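You operate a simulated robot arm through the tools that you are given. There is no shell and no other tool. Be economical: measure what you need, move in short steps, check, and stop when the job is done.

Carry out the task below with a simulated robot arm. There is one attempt and no reset: what you move stays moved.

TASK
Pump the white-ring injector from the tester's rack to about 120 bar only, then put it back.
Fine: clamp it in the tester; open the pressure knob before you lift the clamp lever, and shut the knob again; same slot as before; pump no other injector. Where these are worked on the way, their far stop is far enough and under half their travel is too little: pressure knob.

Only the result counts: the job must be done as asked and must still hold three seconds after the hand-in. Knocking over, shifting, dropping, spilling or breaking anything else fails it.

THE ROBOT
A 5-joint arm with a two-finger parallel gripper on a trunk, on a base that drives. Base frame: it is fixed to the floor where the robot stands at the start and does not move with it; the origin is under the middle of the robot, x ahead of it, y to its left, z up. Units: mm, rad, N and s.
It reaches about 1134 mm from its shoulder. Its first joint turns from -2.601 to 2.601 rad. Places, roughly: clamp lever [1000, 500, 1300]; holder of the tester [800, 500, 1000]; pressure knob [800, 400, 900]; tester lever [700, 300, 1100]. Payload 1.57 kg.
Tool frame: the origin (TCP) lies between the finger pads and is the grasp point; the fingertips stand 30 mm ahead of it; z points along the fingers, y is the line along which they close. The gripper opens to 110 mm. The fingers are 24 mm wide and 12 mm thick; the gripper's body (48 by 112 mm) begins 78 mm behind the TCP.
Orientation is that of the tool frame in the base frame, as [roll, pitch, yaw] about the fixed x, y, z axes, in that order (R = Rz(yaw) Ry(pitch) Rx(roll)). With the fingers straight down and closing along the base's y, the tool's x points along the base's -x, its y along +y and its z along -z.

THE INTERFACE
- The arm moves only by the tool step_arm. Its arguments are lists of equal length, an entry for each row: "travel": the shift along the tool's x, y, z in mm, a list of three; "angular": the turn, a rotation vector about the tool's x, y, z in rad, a list of three; "claw": the gripper command, from -1 (shut) to 1 (fully open), values between in proportion. In form: {"travel": [[tx, ty, tz], ...], "angular": [[ax, ay, az], ...], "claw": [claw, ...]}. A call has 1 to 10 rows; each row shifts and turns the commanded pose from where the row before left it, along the tool's axes as they then stand. A row lasts 0.2 s, in which the tool goes at most 50 mm and 0.15 rad; a call with a longer step from one row to the next is refused whole, and so is a gripper value outside its range. Where a pose cannot be reached the arm comes as near as it can. A force on the tool above 90 N (or 10 N above the force at the start of the call, whichever is more), or a blocked arm, ends the call early, and 0.2 s more pass. Each finger travels about 153 mm/s and halts on what it meets, pressing with about 35 N; the grip force reading is that of the motor and also rises with nothing between the fingers. The clock runs only during rows and for 0.2 s after the last one: add rows that do not move to give the fingers time. It gives the time, the measured TCP pose, the force on the tool (base axes), the opening and the grip force at its end, in the units of the frame above (readings bear some noise), with the torque about the TCP (base axes, N m) and any sound that the robot's microphone picked up, and new pictures: "pictures" is both (left out), scene, wrist or none.
- Cameras (640 x 400 px; columns grow to the right, rows downward): "scene" is now at [37.3, 182.1, 1725.7]; the picture's right is [0.19, -0.98, 0.00], its down [-0.62, -0.12, -0.77] and it looks along [0.76, 0.14, -0.64] (base axes); focal length 275 px, centre (320, 200). "wrist" rides on the gripper at [70, 16, -141] in the tool frame; the picture's right is [-0.23, 0.97, 0.00], its down [-0.86, -0.20, -0.48] and it looks along [-0.47, -0.11, 0.88] (tool axes); focal length 222 px, centre (320, 200). There is no depth. A picture from a camera that has moved, and an enlarged one, comes with that camera's place and axes in the base frame and with its lens.
- move_column(by): slides the trunk up (or, below 0, down) by that many mm; the arm and the scene camera ride with it, the base frame stays. It gives what a move gives, with no picture.
- base_move(legs): drives the robot by 1 to 6 legs, each [ahead, turn to the left] in mm and rad, along the robot's own axes; the way and the turn of a leg run together, so that a leg with both is an arc; at most 1500 mm and 3.142 rad a leg. The arm and the cameras ride along, it lands a little off, and it stops where it bumps. It gives what a move gives, and a new picture of the scene camera.
- head_to(pan, tilt): turns the head with the scene camera to pan (to the left, within 2.705 rad either way) and tilt (down, from -0.506 to 1.204), counted from straight ahead of the robot. It gives what a move gives, and a new picture of the scene camera.
- enlarge(camera, box): a new picture of the part [left, top, right, bottom] of that camera's present view, enlarged. No time passes.
- close_job(): hands the job in; it is judged then, once.

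Go step by step. Nothing tells you exact positions but the pictures and the camera data: compare them with the known pose of the tool, close in by small moves and look again before you grip or let go. The budget is 120 turns and 260 pictures, counting those below and the enlarged ones. Unless the task says otherwise, let go and move clear before handing in, and close with one line.

The tools are called after "Request:" as a command line: name --argument value ..., lists and objects as JSON in quotes. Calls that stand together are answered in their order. step_arm: Moves the arm, as the interface text tells. Its arguments: {"type":"object","properties":{"travel":{"type":"array"},"angular":{"type":"array"},"claw":{"type":"array"},"pictures":{"type":"string","enum":["both","scene","wrist","none"]}},"required":["travel","angular","claw"]} The other tools are called the same way: move_column (by) slides the trunk up or down; base_move (legs) drives the base; head_to (pan, tilt) turns the head that bears the scene camera; enlarge (camera, box) takes an enlarged picture of a part of a camera's view; close_job () hands the job in.

At the start:

```text
time_s: 0.0
eef_pos: [541.7, 256.9, 1000.0]
tool_rot: [-3.141, 0.0, 3.132]
force: [0.0, -0.8, 0.9]
wrist_torque: [0.02, 0.01, -0.01]
width: 110.1
grip_force: 0.1
trunk travel left (down, up): [-733.0, 237.0]
robot x, y, heading: [-0.7, -1.9, -0.001]
head pan, tilt: [0.187, 0.689]
```

scene: 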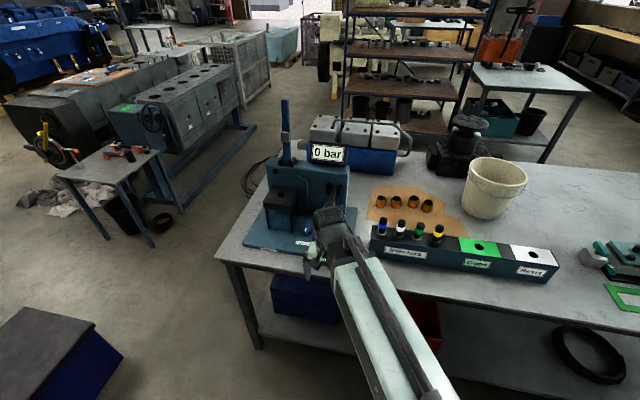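
wrist: 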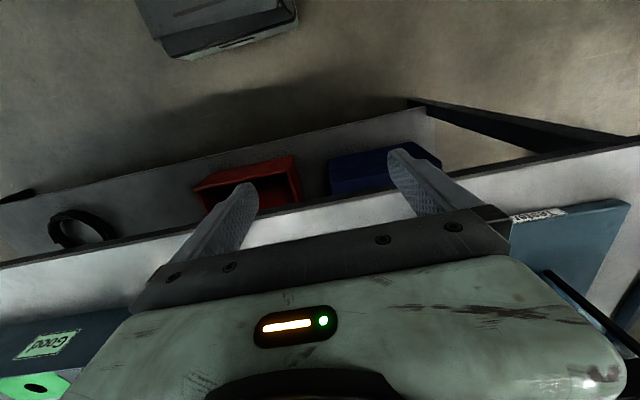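

I see the tester left of the arm and the rack with four injectors to the right. I'll look closer at both before moving.

Request:
enlarge --camera "scene" --box '[230, 90, 390, 290]'

Request:
enlarge --camera "scene" --box '[360, 180, 570, 300]'

```text
2.00 times, centred on (310, 190) of scene
camera zoom: at [37.3, 182.1, 1725.7], right [0.19, -0.98, 0.0], down [-0.62, -0.12, -0.77], along [0.76, 0.14, -0.64], focal length 550 px, centre (340, 220)
```

zoom: 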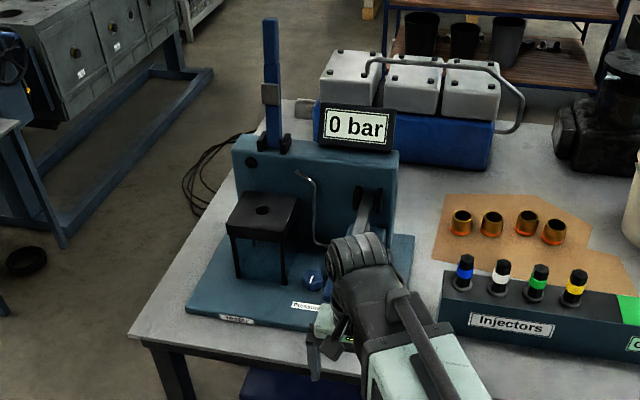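

```text
3.05 times, centred on (465, 240) of scene
camera zoom: at [37.3, 182.1, 1725.7], right [0.19, -0.98, 0.0], down [-0.62, -0.12, -0.77], along [0.76, 0.14, -0.64], focal length 837 px, centre (-122, 78)
```

zoom: 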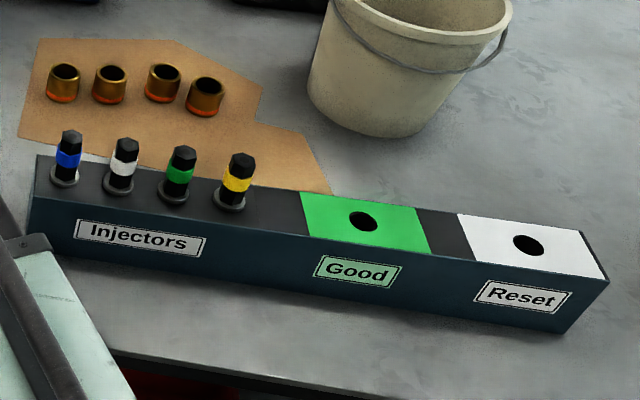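

The white-ring injector is second from the left. I'll lift the arm and swing it right, to see the rack from the wrist and uncover the tester.

Request:
step_arm --travel '[[0, 0, -50], [0, 0, -50], [0, 0, -50], [0, 0, -50], [0, -50, 0], [0, -50, 0], [0, -50, 0], [0, -50, 0], [0, -40, 0], [0, 0, 0]]' --angular '[[0, 0, 0], [0, 0, 0], [0, 0, 0], [0, 0, 0], [0, 0, 0], [0, 0, 0], [0, 0, 0], [0, 0, 0], [0, 0, 0], [0, 0, 0]]' --claw '[1, 1, 1, 1, 1, 1, 1, 1, 1, 1]'

Request:
enlarge --camera "scene" --box '[230, 90, 390, 290]'

```text
time_s: 2.2
eef_pos: [572.0, 23.2, 1000.4]
tool_rot: [-3.142, -0.003, 3.131]
force: [-0.9, 0.4, 0.1]
wrist_torque: [-0.03, 0.03, 0.0]
width: 110.0
grip_force: 0.0
out of reach, approached as far as the arm can: row 1, 2, 3, 4, 6, 7, 8, 9
trunk travel left (down, up): [-733.0, 237.0]
robot x, y, heading: [1.9, -2.9, -0.001]
head pan, tilt: [0.187, 0.689]
camera scene: at [37.3, 181.8, 1725.7], right [0.19, -0.98, 0.0], down [-0.62, -0.12, -0.77], along [0.76, 0.14, -0.64], focal length 275 px, centre (320, 200)
camera wrist: at [503.3, 39.4, 1142.0], right [0.24, 0.97, 0.0], down [0.85, -0.21, 0.48], along [0.46, -0.11, -0.88], focal length 222 px, centre (320, 200)
```

scene: 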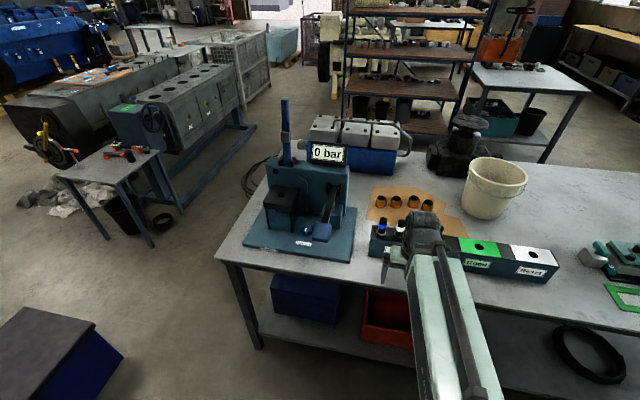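
wrist: 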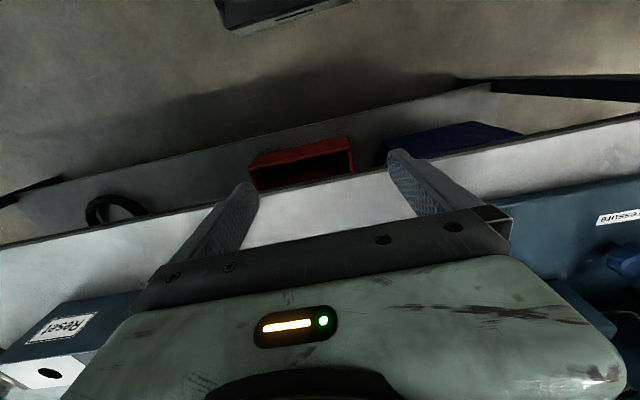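

```text
2.00 times, centred on (310, 190) of scene
camera zoom: at [37.3, 181.8, 1725.7], right [0.19, -0.98, 0.0], down [-0.62, -0.12, -0.77], along [0.76, 0.14, -0.64], focal length 550 px, centre (340, 220)
```

zoom: 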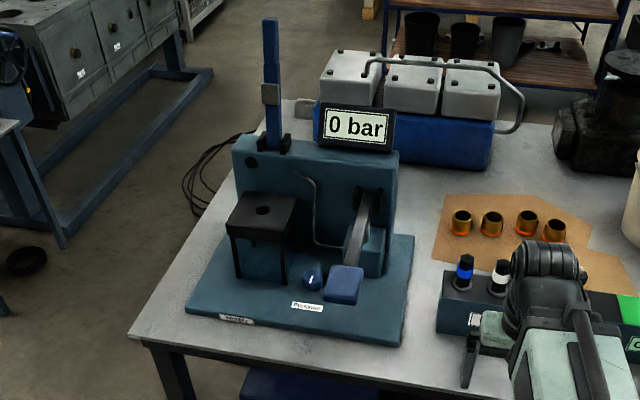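

The tester lever has a blue pad that slopes toward me, and the clamp lever stands up (open). I'm at the upper reach limit, so I'll raise the trunk, which also gives a second viewpoint to triangulate from.

Request:
move_column --by 230

Request:
enlarge --camera "scene" --box '[240, 130, 400, 330]'

Request:
enlarge --camera "scene" --box '[360, 190, 570, 322]'

Request:
enlarge --camera "wrist" --box '[0, 0, 640, 400]'

```text
time_s: 4.6
eef_pos: [572.2, 22.8, 1231.0]
tool_rot: [3.141, -0.003, 3.132]
force: [-0.5, -0.1, 0.3]
wrist_torque: [-0.01, 0.0, -0.02]
width: 109.9
grip_force: 0.1
trunk travel left (down, up): [-963.0, 7.0]
robot x, y, heading: [1.1, -3.5, 0.003]
head pan, tilt: [0.187, 0.689]
```

```text
2.00 times, centred on (320, 230) of scene
camera zoom: at [37.4, 182.1, 1955.6], right [0.19, -0.98, 0.0], down [-0.62, -0.12, -0.77], along [0.76, 0.14, -0.64], focal length 550 px, centre (320, 140)
```

zoom: 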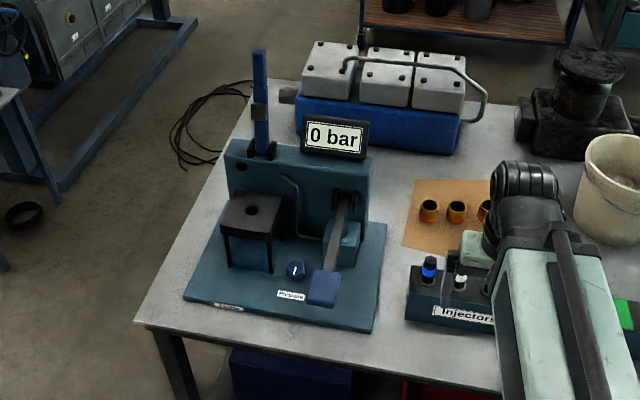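

```text
3.03 times, centred on (465, 256) of scene
camera zoom: at [37.4, 182.1, 1955.6], right [0.19, -0.98, 0.0], down [-0.62, -0.12, -0.77], along [0.76, 0.14, -0.64], focal length 833 px, centre (-119, 30)
```

zoom: 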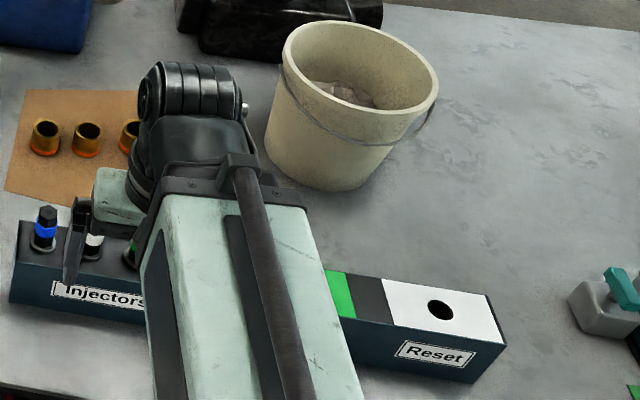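

```text
1.00 times, centred on (320, 200) of wrist (not enlarged: the box is as wide or as high as the picture)
camera zoom: at [503.4, 40.0, 1371.9], right [0.24, 0.97, 0.0], down [0.85, -0.21, 0.48], along [0.46, -0.11, -0.88], focal length 222 px, centre (320, 200)
```

zoom: 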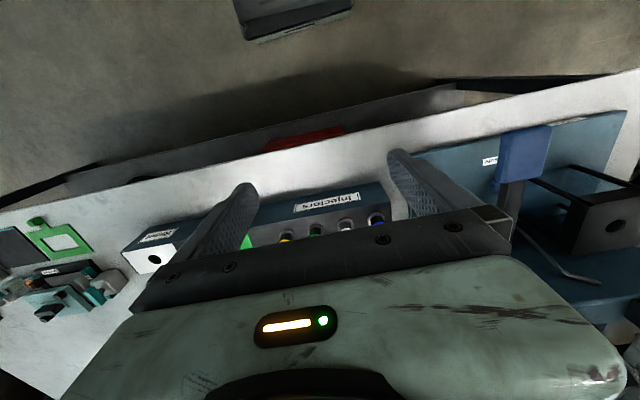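

From the two views, the white ring is at about [750, 31, 1035] and the holder hole at about [860, 496, 1037]. I'll move forward over the rack to see it from the wrist camera.

Request:
step_arm --travel '[[-40, 0, 0], [-40, 0, 0], [-40, 0, 0], [0, 0, 0]]' --angular '[[0, 0, 0], [0, 0, 0], [0, 0, 0], [0, 0, 0]]' --claw '[0.2, 0.2, 0.2, 0.2]'

```text
time_s: 5.6
eef_pos: [692.9, 21.4, 1228.6]
tool_rot: [3.141, -0.005, 3.133]
force: [0.4, -0.3, -1.2]
wrist_torque: [0.02, -0.02, 0.01]
width: 66.1
grip_force: 0.1
trunk travel left (down, up): [-963.0, 7.0]
robot x, y, heading: [-2.7, 2.1, 0.002]
head pan, tilt: [0.187, 0.689]
camera scene: at [36.8, 182.1, 1955.7], right [0.19, -0.98, 0.0], down [-0.62, -0.12, -0.77], along [0.76, 0.14, -0.64], focal length 275 px, centre (320, 200)
camera wrist: at [623.3, 38.6, 1372.1], right [0.24, 0.97, 0.0], down [0.85, -0.21, 0.48], along [0.46, -0.11, -0.88], focal length 222 px, centre (320, 200)
```

scene: 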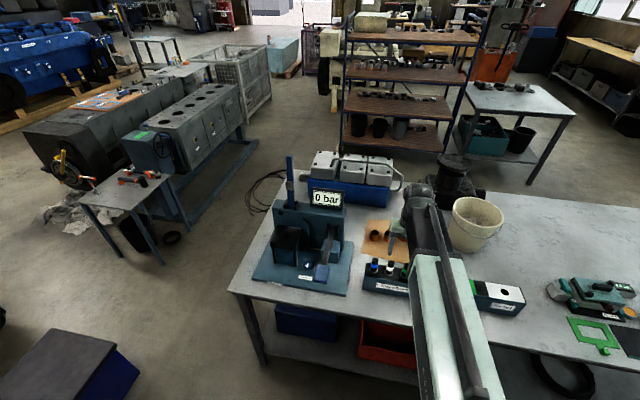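
wrist: 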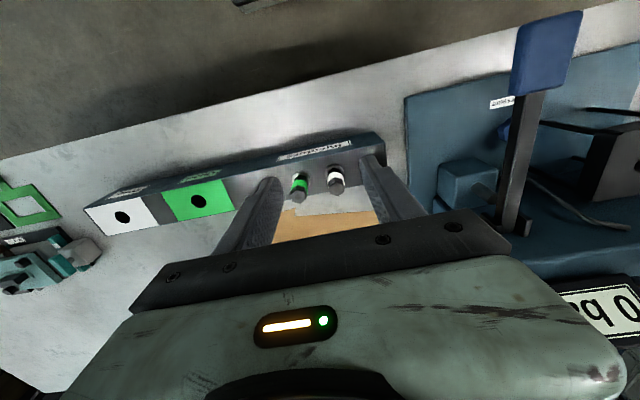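

The estimates of the injector's height disagree (937 and 1033 mm). I'll go down a little and forward for a better baseline, staying above both.

Request:
step_arm --travel '[[-40, 5, 0], [-30, 5, 0], [0, 0, 40], [0, 0, 40], [0, 0, 0]]' --angular '[[0, 0, 0], [0, 0, 0], [0, 0, 0], [0, 0, 0], [0, 0, 0]]' --claw '[0.2, 0.2, 0.2, 0.2, 0.2]' --pictures "wrist"

Request:
enlarge --camera "scene" --box '[340, 180, 500, 280]'

Request:
enlarge --camera "wrist" --box '[240, 100, 400, 200]'

```text
time_s: 6.8
eef_pos: [763.1, 31.7, 1229.0]
tool_rot: [-3.141, -0.003, 3.133]
force: [-0.1, 0.0, -0.5]
wrist_torque: [0.04, 0.01, -0.01]
width: 65.7
grip_force: 0.2
out of reach, approached as far as the arm can: row 3, 4
trunk travel left (down, up): [-963.0, 7.0]
robot x, y, heading: [0.1, -4.3, -0.001]
head pan, tilt: [0.187, 0.689]
camera wrist: at [692.6, 47.8, 1372.0], right [0.24, 0.97, 0.0], down [0.85, -0.21, 0.48], along [0.46, -0.11, -0.88], focal length 222 px, centre (320, 200)
```

wrist: 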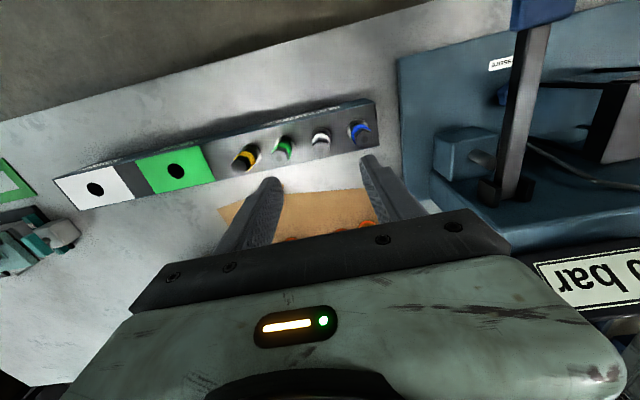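

```text
4.00 times, centred on (420, 230) of scene
camera zoom: at [37.4, 182.1, 1955.7], right [0.19, -0.98, 0.0], down [-0.62, -0.12, -0.77], along [0.76, 0.14, -0.64], focal length 1099 px, centre (-80, 80)
```

zoom: 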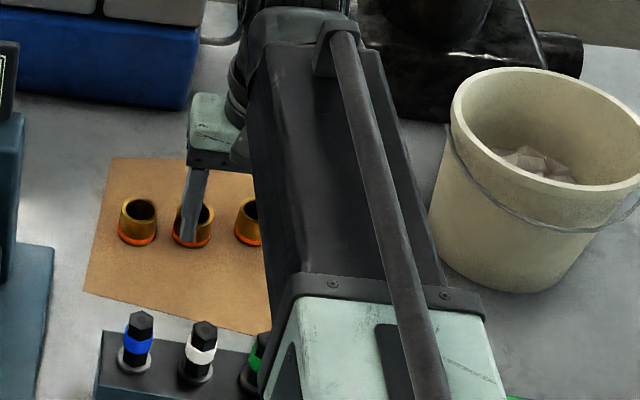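

```text
4.00 times, centred on (320, 150) of wrist
camera zoom: at [692.6, 47.8, 1372.0], right [0.24, 0.97, 0.0], down [0.85, -0.21, 0.48], along [0.46, -0.11, -0.88], focal length 888 px, centre (320, 400)
```

zoom: 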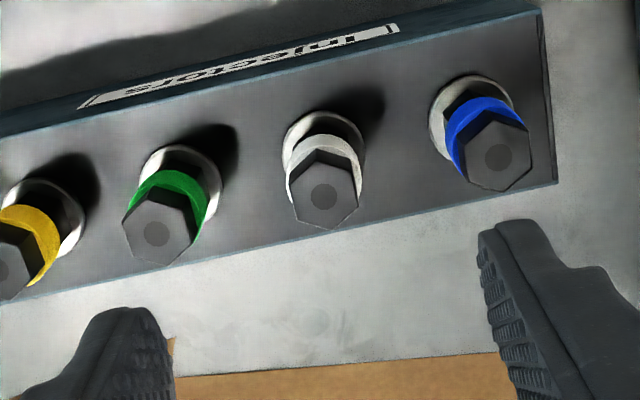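

Best combined estimate for the white ring is [773, 29, 1022]. Moving down was reported as out of reach, so I'll test vertical motion here with small steps.

Request:
step_arm --travel '[[0, 0, 20], [0, 0, 0]]' --angular '[[0, 0, 0], [0, 0, 0]]' --claw '[0.2, 0.2]' --pictures "none"

Request:
step_arm --travel '[[0, 0, -20], [0, 0, -20], [0, 0, 0]]' --angular '[[0, 0, 0], [0, 0, 0], [0, 0, 0]]' --claw '[0.2, 0.2, 0.2]' --pictures "none"

```text
time_s: 7.4
eef_pos: [762.4, 32.7, 1230.6]
tool_rot: [3.141, -0.004, 3.133]
force: [-1.1, -0.3, -0.7]
wrist_torque: [-0.01, -0.03, 0.02]
width: 65.7
grip_force: 0.1
out of reach, approached as far as the arm can: row 1
trunk travel left (down, up): [-963.0, 7.0]
robot x, y, heading: [-1.2, 0.5, 0.004]
head pan, tilt: [0.187, 0.689]
```

```text
time_s: 8.2
eef_pos: [761.4, 30.3, 1229.7]
tool_rot: [-3.141, -0.003, 3.132]
force: [0.1, -0.2, -0.2]
wrist_torque: [0.0, -0.02, 0.02]
width: 66.2
grip_force: 0.0
out of reach, approached as far as the arm can: row 1, 2
trunk travel left (down, up): [-963.0, 7.0]
robot x, y, heading: [0.7, -3.3, 0.0]
head pan, tilt: [0.187, 0.689]
```

With the tool straight down, height is set only by the trunk, so the arm handles horizontal moves and the column handles vertical ones. I'll move forward 13 mm, lower 100 mm and look.

Request:
step_arm --travel '[[-13, 0, 0], [0, 0, 0]]' --angular '[[0, 0, 0], [0, 0, 0]]' --claw '[0.2, 0.2]' --pictures "none"

Request:
move_column --by -100

Request:
enlarge --camera "wrist" --box '[220, 90, 420, 215]'

Request:
enlarge --camera "scene" --box '[340, 180, 500, 280]'

```text
time_s: 8.8
eef_pos: [774.5, 30.3, 1229.8]
tool_rot: [3.139, -0.005, 3.134]
force: [-0.9, 0.0, 0.4]
wrist_torque: [0.02, 0.01, 0.03]
width: 66.1
grip_force: 0.0
trunk travel left (down, up): [-963.0, 7.0]
robot x, y, heading: [0.7, -0.6, -0.001]
head pan, tilt: [0.187, 0.689]
```

```text
time_s: 10.2
eef_pos: [775.0, 31.8, 1129.6]
tool_rot: [-3.14, -0.003, 3.133]
force: [-0.8, -0.1, -0.8]
wrist_torque: [-0.02, 0.01, -0.01]
width: 65.9
grip_force: 0.0
trunk travel left (down, up): [-863.0, 107.0]
robot x, y, heading: [2.6, -7.1, 0.005]
head pan, tilt: [0.187, 0.689]
```

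```text
3.20 times, centred on (320, 152) of wrist
camera zoom: at [705.4, 47.7, 1272.0], right [0.24, 0.97, 0.0], down [0.85, -0.21, 0.48], along [0.46, -0.11, -0.88], focal length 711 px, centre (320, 352)
```

zoom: 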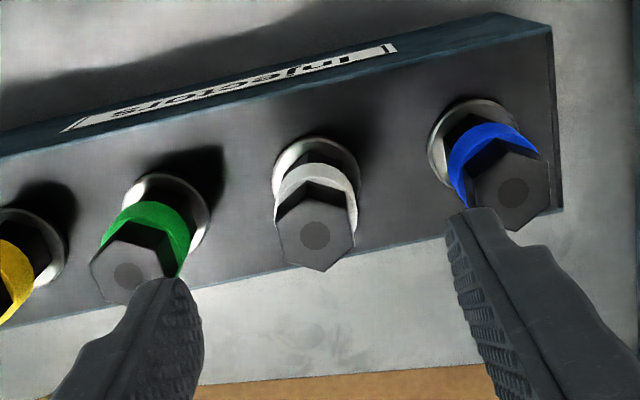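

```text
4.00 times, centred on (420, 230) of scene
camera zoom: at [37.3, 182.0, 1855.7], right [0.19, -0.98, 0.0], down [-0.62, -0.12, -0.77], along [0.76, 0.14, -0.64], focal length 1099 px, centre (-80, 80)
```

zoom: 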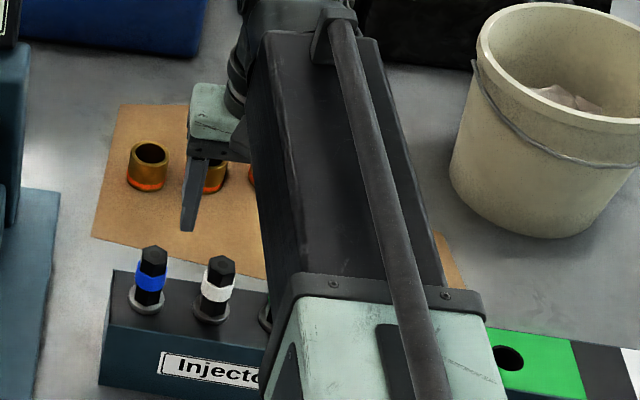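

The top of the white injector is at about [780–790, 28, 1020–1050]. I'll narrow the opening, shift slightly and lower another 40 mm.

Request:
step_arm --travel '[[-6, -3, 0], [0, 0, 0]]' --angular '[[0, 0, 0], [0, 0, 0]]' --claw '[-0.05, -0.05]' --pictures "none"

Request:
move_column --by -40

Request:
enlarge --camera "wrist" --box '[220, 90, 420, 215]'

Request:
enlarge --camera "scene" --box '[340, 160, 500, 260]'

```text
time_s: 10.8
eef_pos: [782.1, 28.3, 1130.0]
tool_rot: [3.142, -0.003, 3.133]
force: [0.4, -0.7, 0.8]
wrist_torque: [0.02, 0.0, 0.0]
width: 52.4
grip_force: 0.2
trunk travel left (down, up): [-863.0, 107.0]
robot x, y, heading: [3.2, -2.1, 0.002]
head pan, tilt: [0.187, 0.689]
```

```text
time_s: 11.6
eef_pos: [780.4, 28.9, 1089.4]
tool_rot: [3.142, -0.003, 3.132]
force: [-0.4, -0.3, -0.4]
wrist_torque: [0.02, 0.02, 0.02]
width: 52.0
grip_force: 0.1
trunk travel left (down, up): [-823.0, 147.0]
robot x, y, heading: [0.3, -4.1, -0.0]
head pan, tilt: [0.187, 0.689]
```

```text
3.20 times, centred on (320, 152) of wrist
camera zoom: at [711.5, 45.0, 1232.0], right [0.24, 0.97, 0.0], down [0.85, -0.21, 0.48], along [0.46, -0.11, -0.88], focal length 711 px, centre (320, 352)
```

zoom: 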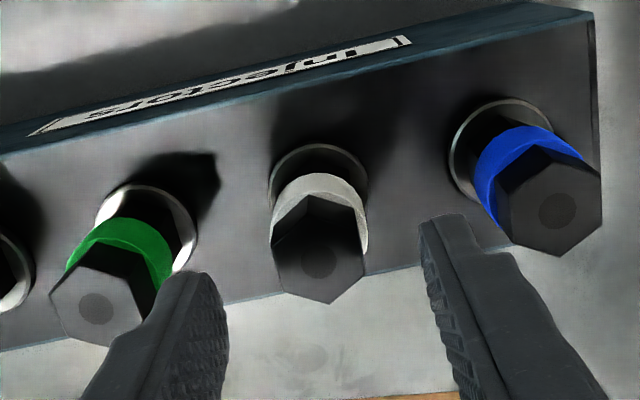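

```text
4.00 times, centred on (420, 210) of scene
camera zoom: at [37.2, 182.0, 1815.6], right [0.19, -0.98, 0.0], down [-0.62, -0.12, -0.77], along [0.76, 0.14, -0.64], focal length 1099 px, centre (-80, 160)
```

zoom: 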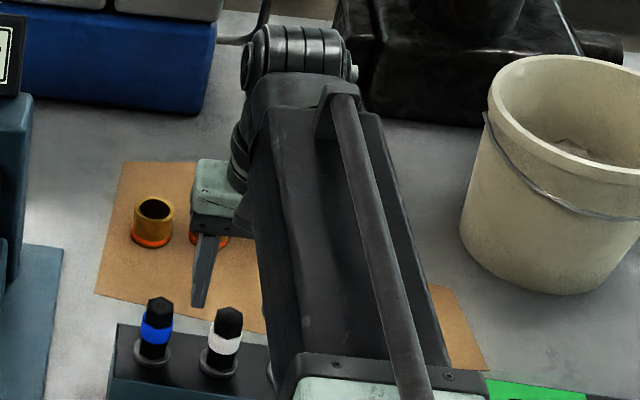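

The injector top is at about [783, 28, 1045], so the tool is almost centred. I'll step 3 mm forward and lower 35 mm, then check the straddle.

Request:
step_arm --travel '[[-3, 0, 0], [0, 0, 0]]' --angular '[[0, 0, 0], [0, 0, 0]]' --claw '[-0.05, -0.05]' --pictures "none"

Request:
move_column --by -35

Request:
enlarge --camera "wrist" --box '[220, 90, 420, 215]'

Request:
enlarge --camera "scene" --box '[340, 140, 500, 240]'

```text
time_s: 12.2
eef_pos: [783.6, 27.5, 1090.3]
tool_rot: [3.141, -0.003, 3.134]
force: [-0.2, 0.0, -0.4]
wrist_torque: [0.05, 0.0, -0.01]
width: 52.3
grip_force: 0.1
trunk travel left (down, up): [-823.0, 147.0]
robot x, y, heading: [-0.4, -3.5, -0.0]
head pan, tilt: [0.187, 0.689]
```

```text
time_s: 13.0
eef_pos: [782.7, 27.1, 1055.9]
tool_rot: [-3.141, -0.004, 3.134]
force: [0.3, -0.7, 0.8]
wrist_torque: [0.01, 0.0, 0.01]
width: 52.2
grip_force: 0.1
trunk travel left (down, up): [-788.0, 182.0]
robot x, y, heading: [-0.5, -1.3, -0.004]
head pan, tilt: [0.187, 0.689]
```

```text
3.20 times, centred on (320, 152) of wrist
camera zoom: at [714.5, 45.2, 1197.0], right [0.24, 0.97, 0.0], down [0.85, -0.21, 0.48], along [0.46, -0.11, -0.88], focal length 711 px, centre (320, 352)
```

zoom: 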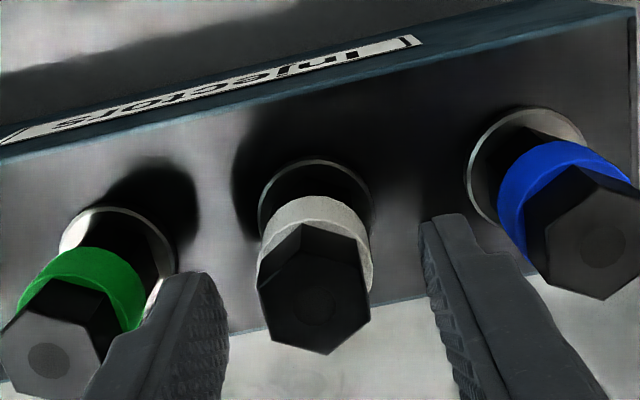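

```text
4.00 times, centred on (420, 190) of scene
camera zoom: at [37.2, 182.0, 1780.6], right [0.19, -0.98, 0.0], down [-0.62, -0.12, -0.77], along [0.76, 0.14, -0.64], focal length 1099 px, centre (-80, 240)
```

zoom: 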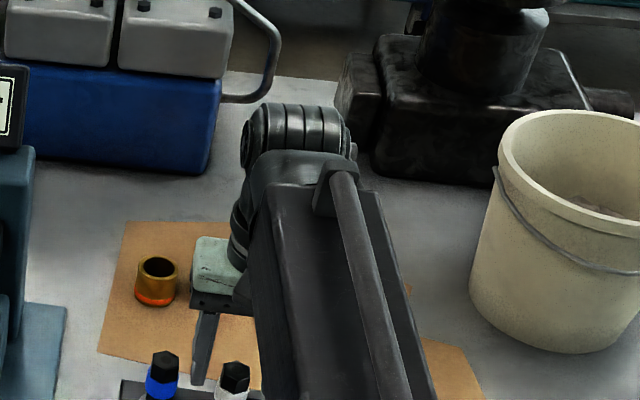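

The top is at about [785, 27, 1039]. I'll lower 28 mm so the pads straddle the hex and ring, then check.

Request:
step_arm --travel '[[-2, 0, 0], [0, 0, 0]]' --angular '[[0, 0, 0], [0, 0, 0]]' --claw '[-0.05, -0.05]' --pictures "none"

Request:
move_column --by -28

Request:
enlarge --camera "wrist" --box '[220, 90, 420, 215]'

```text
time_s: 13.6
eef_pos: [785.8, 29.2, 1054.6]
tool_rot: [-3.141, -0.004, 3.134]
force: [0.1, 0.3, 0.4]
wrist_torque: [-0.01, 0.0, 0.01]
width: 52.4
grip_force: 0.0
trunk travel left (down, up): [-788.0, 182.0]
robot x, y, heading: [-2.3, -1.6, -0.0]
head pan, tilt: [0.187, 0.689]
```

```text
time_s: 14.3
eef_pos: [784.6, 28.1, 1026.8]
tool_rot: [-3.142, -0.003, 3.132]
force: [-0.1, 0.2, 0.4]
wrist_torque: [0.0, 0.01, 0.02]
width: 52.1
grip_force: 0.0
trunk travel left (down, up): [-760.0, 210.0]
robot x, y, heading: [2.2, -2.7, 0.001]
head pan, tilt: [0.187, 0.689]
```

```text
3.20 times, centred on (320, 152) of wrist
camera zoom: at [716.3, 45.3, 1168.9], right [0.24, 0.97, 0.0], down [0.85, -0.21, 0.48], along [0.46, -0.11, -0.88], focal length 711 px, centre (320, 352)
```

zoom: 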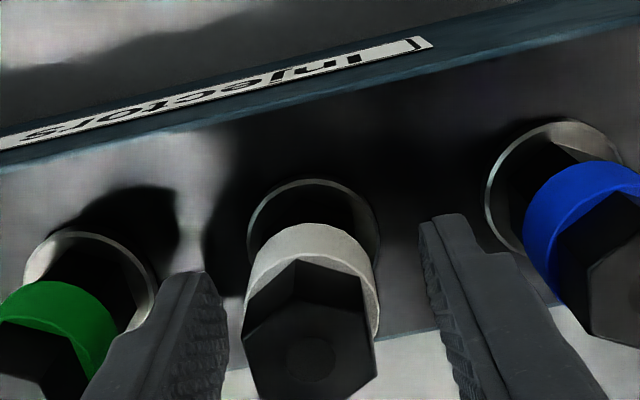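

The fingers straddle the white injector with the neighbours clear. Closing the gripper.

Request:
step_arm --travel '[[0, 0, 0], [0, 0, 0], [0, 0, 0], [0, 0, 0]]' --angular '[[0, 0, 0], [0, 0, 0], [0, 0, 0], [0, 0, 0]]' --claw '[-0.5, -1, -1, -1]' --pictures "wrist"

```text
time_s: 15.3
eef_pos: [786.4, 29.2, 1026.7]
tool_rot: [3.141, -0.003, 3.132]
force: [-0.2, -1.3, 0.5]
wrist_torque: [0.0, 0.0, 0.01]
width: 23.6
grip_force: 35.2
trunk travel left (down, up): [-760.0, 210.0]
robot x, y, heading: [-3.2, -2.5, -0.0]
head pan, tilt: [0.187, 0.689]
camera wrist: at [716.4, 45.2, 1169.0], right [0.24, 0.97, 0.0], down [0.85, -0.21, 0.48], along [0.46, -0.11, -0.88], focal length 222 px, centre (320, 200)
```

wrist: 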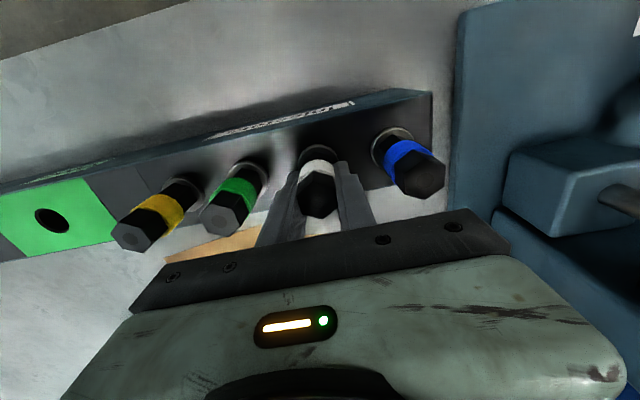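

The white injector is gripped at 23.6 mm wide, with its seat at TCP [785.5, 28.5, 1027]. Lifting with the column.

Request:
move_column --by 100

Request:
move_column --by 105

Request:
step_arm --travel '[[0, 0, 0]]' --angular '[[0, 0, 0]]' --claw '[-1]'

```text
time_s: 16.6
eef_pos: [784.6, 29.2, 1126.5]
tool_rot: [-3.141, -0.004, 3.132]
force: [0.0, -0.3, -2.8]
wrist_torque: [0.0, -0.02, 0.01]
width: 23.9
grip_force: 35.4
trunk travel left (down, up): [-860.0, 110.0]
robot x, y, heading: [-0.0, -1.4, -0.001]
head pan, tilt: [0.187, 0.689]
```

```text
time_s: 18.0
eef_pos: [785.3, 28.5, 1231.1]
tool_rot: [-3.141, -0.005, 3.132]
force: [0.2, 0.3, -3.3]
wrist_torque: [0.0, -0.06, 0.03]
width: 23.5
grip_force: 35.2
trunk travel left (down, up): [-965.0, 5.0]
robot x, y, heading: [-3.4, -2.7, -0.002]
head pan, tilt: [0.187, 0.689]
```

```text
time_s: 18.4
eef_pos: [786.2, 27.3, 1231.2]
tool_rot: [-3.14, -0.002, 3.133]
force: [-0.3, 0.2, -3.4]
wrist_torque: [0.0, 0.01, 0.02]
width: 23.8
grip_force: 34.9
trunk travel left (down, up): [-965.0, 5.0]
robot x, y, heading: [2.1, -6.3, -0.003]
head pan, tilt: [0.187, 0.689]
camera scene: at [37.9, 182.1, 1957.6], right [0.19, -0.98, 0.0], down [-0.62, -0.12, -0.77], along [0.76, 0.14, -0.64], focal length 275 px, centre (320, 200)
camera wrist: at [716.8, 45.4, 1373.7], right [0.24, 0.97, 0.0], down [0.85, -0.21, 0.48], along [0.46, -0.11, -0.88], focal length 222 px, centre (320, 200)
```

scene: 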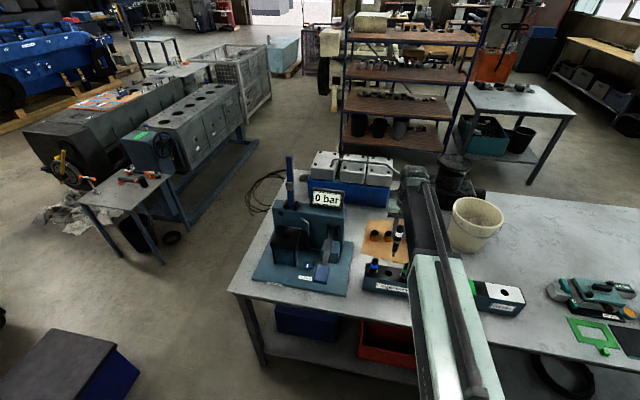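
wrist: 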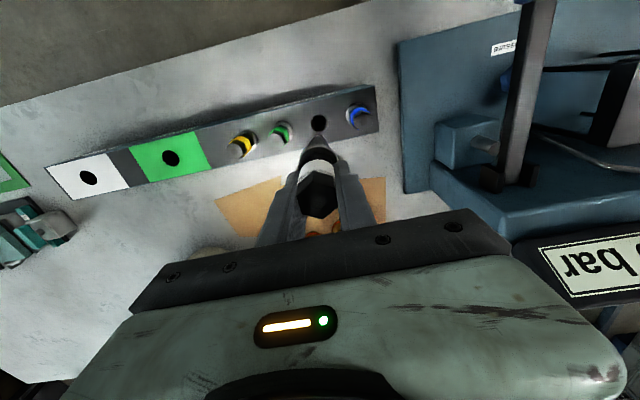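

It is lifted clear. I'll check the injector's length, the holder and the clamp closely.

Request:
enlarge --camera "scene" --box '[350, 180, 450, 300]'

Request:
enlarge --camera "scene" --box '[240, 140, 370, 300]'

```text
3.33 times, centred on (400, 240) of scene
camera zoom: at [37.9, 182.1, 1957.6], right [0.19, -0.98, 0.0], down [-0.62, -0.12, -0.77], along [0.76, 0.14, -0.64], focal length 916 px, centre (53, 67)
```

zoom: 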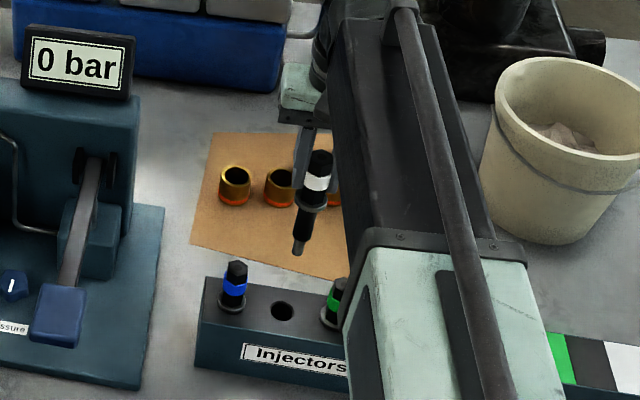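

```text
2.50 times, centred on (305, 220) of scene
camera zoom: at [37.9, 182.1, 1957.6], right [0.19, -0.98, 0.0], down [-0.62, -0.12, -0.77], along [0.76, 0.14, -0.64], focal length 687 px, centre (358, 150)
```

zoom: 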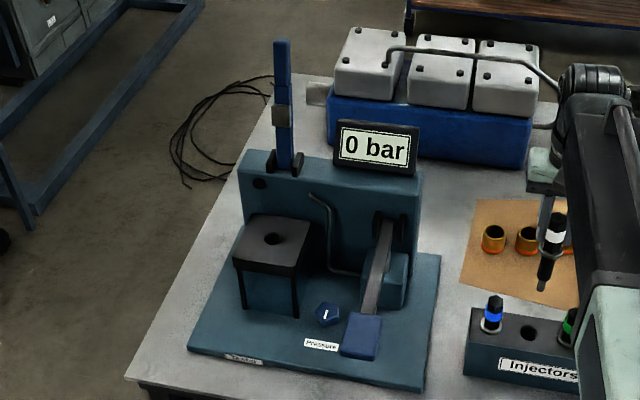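

The tip hangs about 90 mm below the TCP. I'll swing left at this height to about [790, 478], just short of the holder.

Request:
step_arm --travel '[[0, 50, 0], [0, 50, 0], [0, 50, 0], [0, 50, 0], [0, 50, 0], [0, 50, 0], [0, 50, 0], [0, 50, 0], [0, 50, 0], [0, 0, 0]]' --angular '[[0, 0, 0], [0, 0, 0], [0, 0, 0], [0, 0, 0], [0, 0, 0], [0, 0, 0], [0, 0, 0], [0, 0, 0], [0, 0, 0], [0, 0, 0]]' --claw '[-1, -1, -1, -1, -1, -1, -1, -1, -1, -1]'

```text
time_s: 20.6
eef_pos: [789.9, 478.9, 1233.2]
tool_rot: [-3.142, -0.004, 3.133]
force: [-0.4, 0.1, -3.0]
wrist_torque: [0.0, -0.02, -0.01]
width: 23.8
grip_force: 34.8
trunk travel left (down, up): [-965.0, 5.0]
robot x, y, heading: [0.8, -3.2, 0.0]
head pan, tilt: [0.187, 0.689]
camera scene: at [37.7, 182.0, 1957.7], right [0.19, -0.98, 0.0], down [-0.62, -0.12, -0.77], along [0.76, 0.14, -0.64], focal length 275 px, centre (320, 200)
camera wrist: at [720.8, 495.8, 1373.8], right [0.24, 0.97, 0.0], down [0.85, -0.21, 0.48], along [0.46, -0.11, -0.88], focal length 222 px, centre (320, 200)
```

scene: 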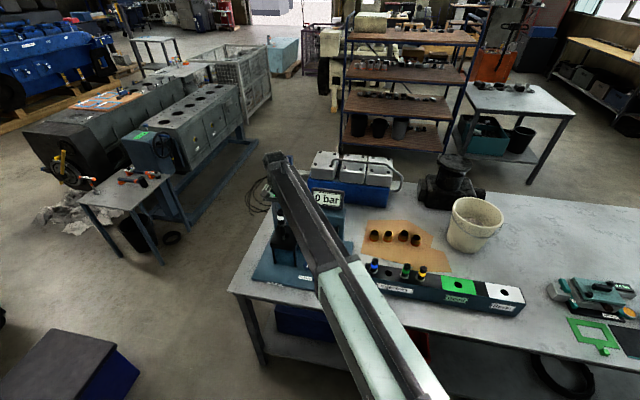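
wrist: 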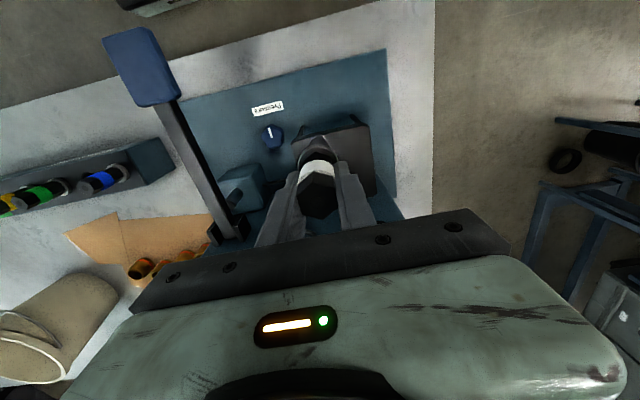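

The injector hides the hole. I'll enlarge the wrist view to see the holder.

Request:
enlarge --camera "wrist" --box '[220, 70, 420, 195]'

```text
3.20 times, centred on (320, 132) of wrist
camera zoom: at [720.8, 495.8, 1373.8], right [0.24, 0.97, 0.0], down [0.85, -0.21, 0.48], along [0.46, -0.11, -0.88], focal length 711 px, centre (320, 416)
```

zoom: 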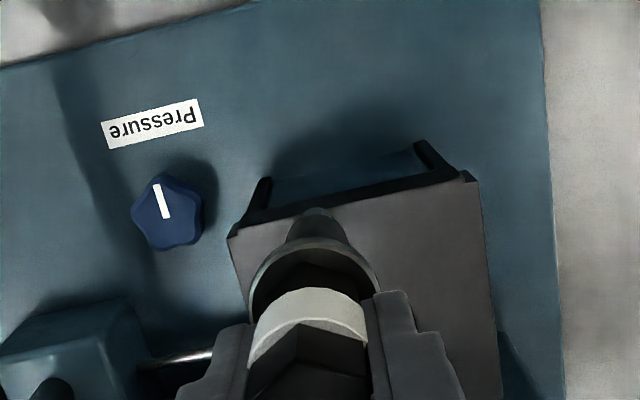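

The holder's front edge is at about [797, 495], so the hole should be near [858, 497]. Moving forward 60 mm so that it shows past the tip.

Request:
step_arm --travel '[[-30, 9, 0], [-30, 9, 0], [0, 0, 0]]' --angular '[[0, 0, 0], [0, 0, 0], [0, 0, 0]]' --claw '[-1, -1, -1]'

Request:
enlarge --camera "wrist" --box '[220, 70, 420, 195]'

Request:
enlarge --camera "scene" --box '[240, 140, 370, 300]'

```text
time_s: 21.4
eef_pos: [809.0, 473.5, 1232.0]
tool_rot: [3.141, -0.001, 3.132]
force: [0.5, -0.4, -2.3]
wrist_torque: [0.0, -0.01, 0.0]
width: 23.8
grip_force: 35.1
out of reach, approached as far as the arm can: row 1, 2
trunk travel left (down, up): [-965.0, 5.0]
robot x, y, heading: [-2.5, -1.7, -0.008]
head pan, tilt: [0.187, 0.689]
camera scene: at [37.7, 182.4, 1957.6], right [0.19, -0.98, 0.0], down [-0.62, -0.12, -0.77], along [0.76, 0.14, -0.64], focal length 275 px, centre (320, 200)
camera wrist: at [739.7, 490.1, 1373.6], right [0.24, 0.97, 0.0], down [0.85, -0.21, 0.48], along [0.46, -0.11, -0.88], focal length 222 px, centre (320, 200)
```

scene: 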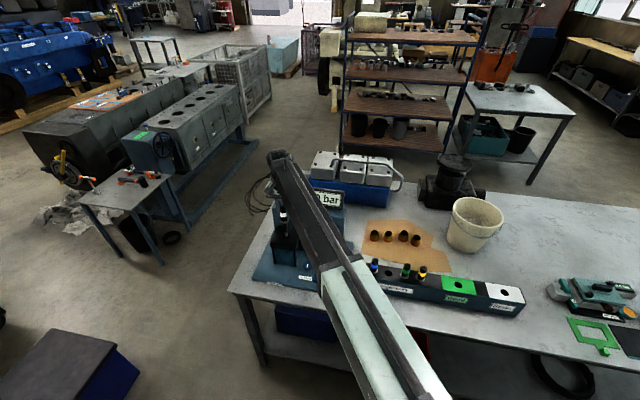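
wrist: 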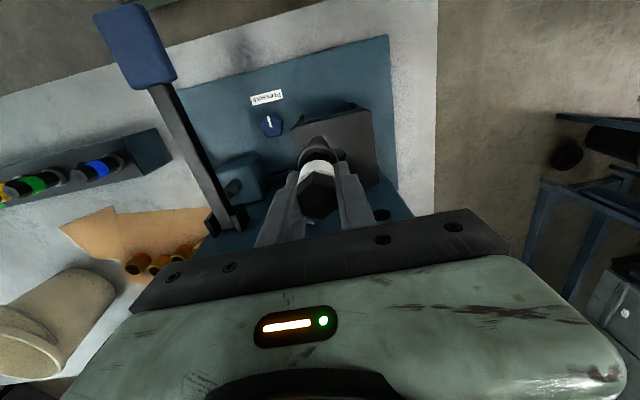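

```text
3.20 times, centred on (320, 132) of wrist
camera zoom: at [739.7, 490.1, 1373.6], right [0.24, 0.97, 0.0], down [0.85, -0.21, 0.48], along [0.46, -0.11, -0.88], focal length 711 px, centre (320, 416)
```

zoom: 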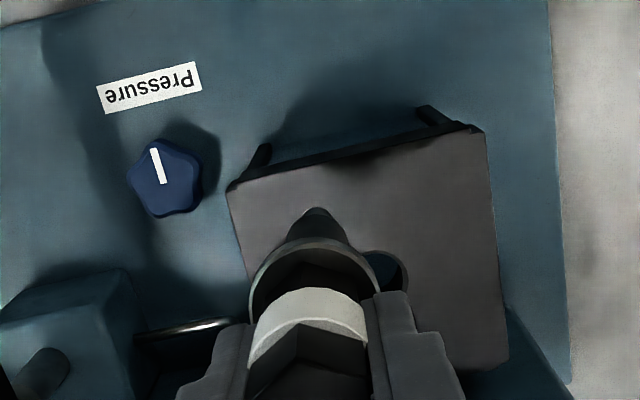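

```text
2.50 times, centred on (305, 220) of scene
camera zoom: at [37.7, 182.4, 1957.6], right [0.19, -0.98, 0.0], down [-0.62, -0.12, -0.77], along [0.76, 0.14, -0.64], focal length 687 px, centre (358, 150)
```

zoom: 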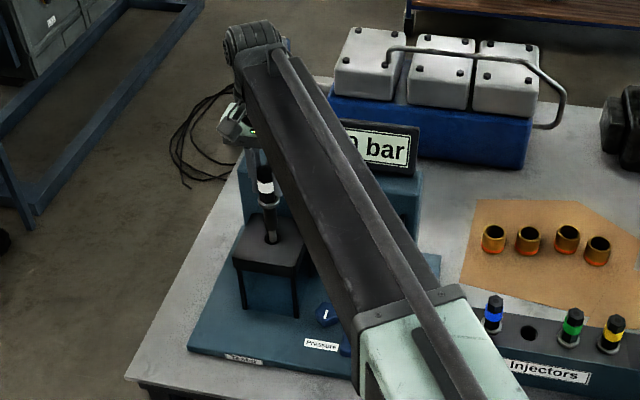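

The arm stops at a 937 mm radius and the hole is at about [847, 494], so I need to drive closer. First I'll retract the arm and look down for clearance between base and table.

Request:
step_arm --travel '[[50, 0, 0], [50, 0, 0], [50, 0, 0], [50, 0, 0], [0, 0, 0]]' --angular '[[0, 0, 0], [0, 0, 0], [0, 0, 0], [0, 0, 0], [0, 0, 0]]' --claw '[-1, -1, -1, -1, -1]' --pictures "none"

Request:
head_to --pan 0.0 --tilt 1.2

```text
time_s: 22.6
eef_pos: [607.5, 476.3, 1230.8]
tool_rot: [-3.141, -0.003, 3.132]
force: [-0.1, 0.2, -3.6]
wrist_torque: [-0.01, 0.0, -0.03]
width: 23.6
grip_force: 34.8
trunk travel left (down, up): [-965.0, 5.0]
robot x, y, heading: [-0.6, -2.3, 0.003]
head pan, tilt: [0.187, 0.689]
```

```text
time_s: 23.5
eef_pos: [607.4, 475.2, 1230.8]
tool_rot: [3.141, -0.003, 3.133]
force: [-0.2, -0.4, -2.7]
wrist_torque: [0.0, -0.02, 0.02]
width: 24.0
grip_force: 35.5
trunk travel left (down, up): [-965.0, 5.0]
robot x, y, heading: [-3.7, -3.4, -0.003]
head pan, tilt: [0.0, 1.201]
camera scene: at [9.7, 166.6, 1920.8], right [0.0, -1.0, 0.0], down [-0.93, 0.0, -0.36], along [0.36, 0.0, -0.93], focal length 275 px, centre (320, 200)
```

scene: 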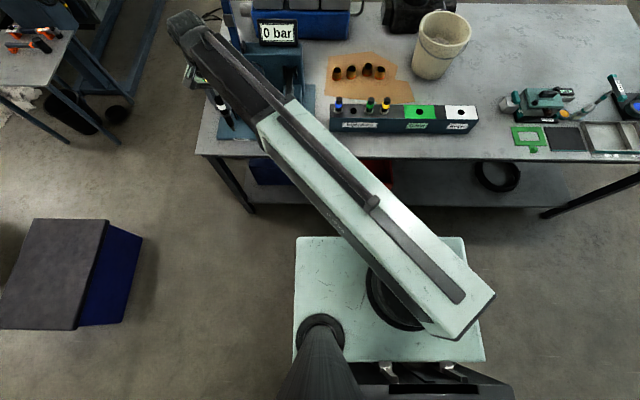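

The table edge is well clear of the base. The arm covers radii of about 572–937 mm, so driving 150 mm ahead keeps rack, holder and pump lever all in range.

Request:
base_move --legs '[[150, 0]]'

Request:
head_to --pan 0.5 --tilt 0.75

```text
time_s: 24.9
eef_pos: [762.8, 474.6, 1230.5]
tool_rot: [-3.141, -0.003, 3.133]
force: [0.5, 0.5, -3.1]
wrist_torque: [0.02, -0.02, 0.0]
width: 23.8
grip_force: 34.6
trunk travel left (down, up): [-965.0, 5.0]
robot x, y, heading: [156.2, -4.1, -0.002]
head pan, tilt: [0.0, 1.201]
camera scene: at [164.0, 166.7, 1920.7], right [0.0, -1.0, 0.0], down [-0.93, 0.0, -0.36], along [0.36, 0.0, -0.93], focal length 275 px, centre (320, 200)
```

scene: 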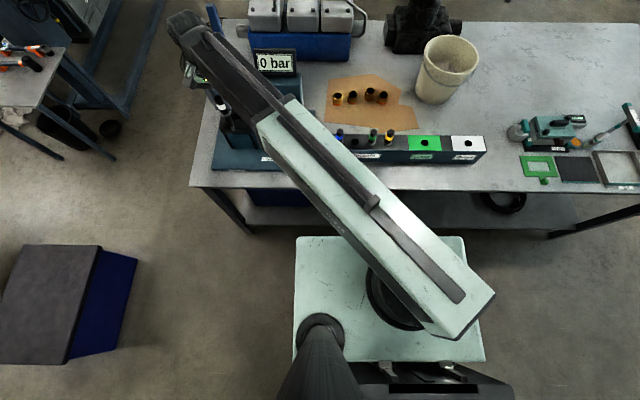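

```text
time_s: 25.9
eef_pos: [759.6, 476.2, 1230.8]
tool_rot: [-3.141, -0.003, 3.132]
force: [-0.9, 0.3, -2.9]
wrist_torque: [0.04, 0.0, -0.02]
width: 23.6
grip_force: 34.9
trunk travel left (down, up): [-965.0, 5.0]
robot x, y, heading: [151.2, -2.0, -0.0]
head pan, tilt: [0.499, 0.75]
camera scene: at [178.9, 206.3, 1952.4], right [0.48, -0.88, 0.0], down [-0.6, -0.33, -0.73], along [0.64, 0.35, -0.68], focal length 275 px, centre (320, 200)
```

scene: 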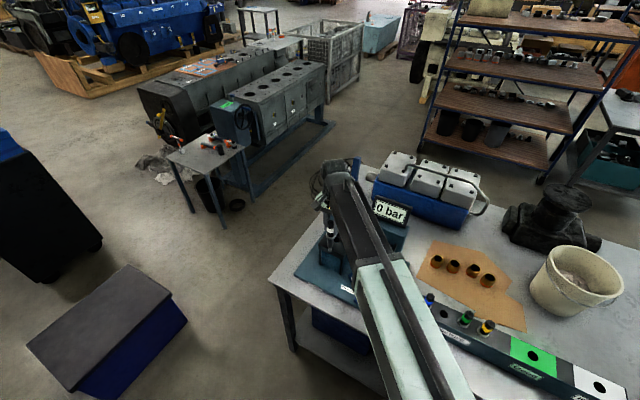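

Moving over the hole estimate.

Request:
step_arm --travel '[[-45, 9, 0], [-40, 8, 0], [0, 0, 0]]' --angular '[[0, 0, 0], [0, 0, 0], [0, 0, 0]]' --claw '[-1, -1, -1]' --pictures "none"

Request:
enlarge --camera "wrist" --box '[220, 70, 420, 195]'

Request:
enlarge --camera "scene" --box '[270, 140, 430, 290]'

```text
time_s: 26.6
eef_pos: [843.9, 493.1, 1231.5]
tool_rot: [3.141, -0.004, 3.133]
force: [-0.2, 0.3, -3.4]
wrist_torque: [-0.03, -0.02, -0.03]
width: 23.9
grip_force: 34.8
trunk travel left (down, up): [-965.0, 5.0]
robot x, y, heading: [154.7, -3.7, -0.002]
head pan, tilt: [0.499, 0.75]
```

```text
3.20 times, centred on (320, 132) of wrist
camera zoom: at [775.8, 510.2, 1373.9], right [0.24, 0.97, 0.0], down [0.85, -0.21, 0.48], along [0.46, -0.11, -0.88], focal length 711 px, centre (320, 416)
```

zoom: 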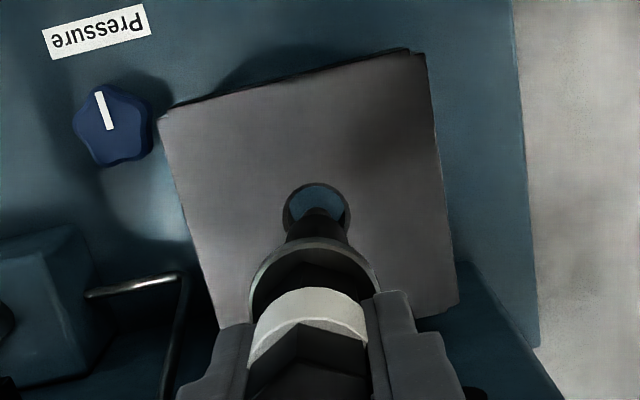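

```text
2.67 times, centred on (350, 215) of scene
camera zoom: at [178.7, 206.3, 1952.5], right [0.48, -0.88, 0.0], down [-0.6, -0.33, -0.73], along [0.64, 0.35, -0.68], focal length 733 px, centre (240, 160)
```

zoom: 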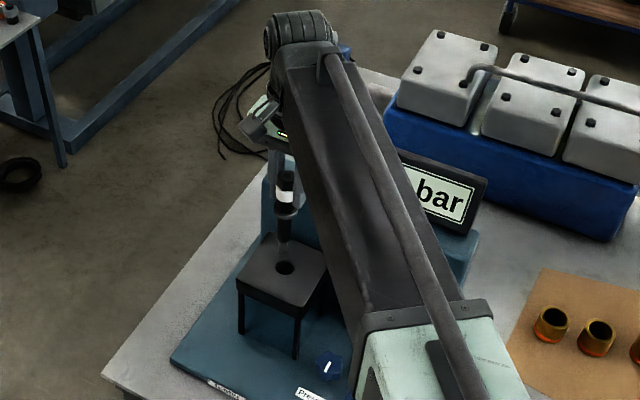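

The hole sits about 9 mm beyond the tool axis. I'll correct, lower 35 mm and look again.

Request:
step_arm --travel '[[-8, 1, 0], [0, 0, 0]]' --angular '[[0, 0, 0], [0, 0, 0]]' --claw '[-1, -1]' --pictures "none"

Request:
move_column --by -30

Request:
enlarge --camera "wrist" --box '[240, 80, 400, 180]'

Request:
enlarge --camera "scene" --box '[280, 160, 400, 235]'

```text
time_s: 27.2
eef_pos: [853.3, 494.2, 1231.6]
tool_rot: [-3.142, -0.003, 3.133]
force: [0.4, -0.9, -2.1]
wrist_torque: [-0.01, 0.0, 0.01]
width: 23.7
grip_force: 35.1
trunk travel left (down, up): [-965.0, 5.0]
robot x, y, heading: [152.4, -5.3, -0.003]
head pan, tilt: [0.499, 0.75]
```

```text
time_s: 28.0
eef_pos: [853.3, 493.8, 1201.4]
tool_rot: [-3.14, -0.004, 3.133]
force: [-0.1, -0.3, -2.3]
wrist_torque: [0.04, -0.02, 0.04]
width: 23.8
grip_force: 34.9
trunk travel left (down, up): [-935.0, 35.0]
robot x, y, heading: [151.4, -1.2, 0.001]
head pan, tilt: [0.499, 0.75]
```

```text
4.00 times, centred on (320, 130) of wrist
camera zoom: at [783.8, 511.1, 1343.8], right [0.24, 0.97, 0.0], down [0.85, -0.21, 0.48], along [0.46, -0.11, -0.88], focal length 888 px, centre (320, 480)
```

zoom: 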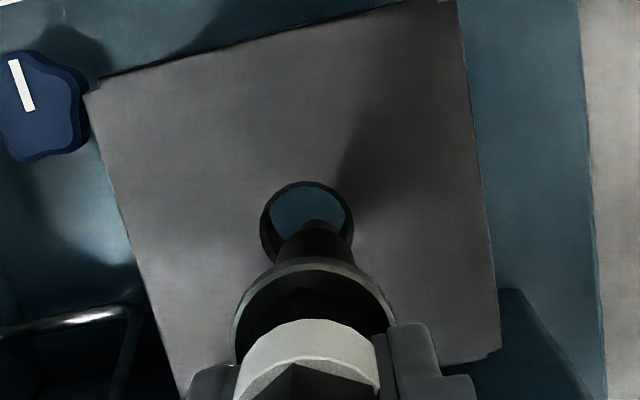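

```text
5.33 times, centred on (340, 198) of scene
camera zoom: at [179.0, 206.2, 1922.4], right [0.48, -0.88, 0.0], down [-0.6, -0.33, -0.73], along [0.64, 0.35, -0.68], focal length 1466 px, centre (213, 213)
```

zoom: 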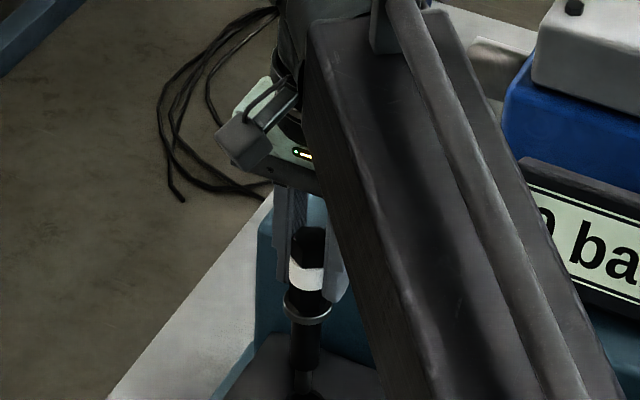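

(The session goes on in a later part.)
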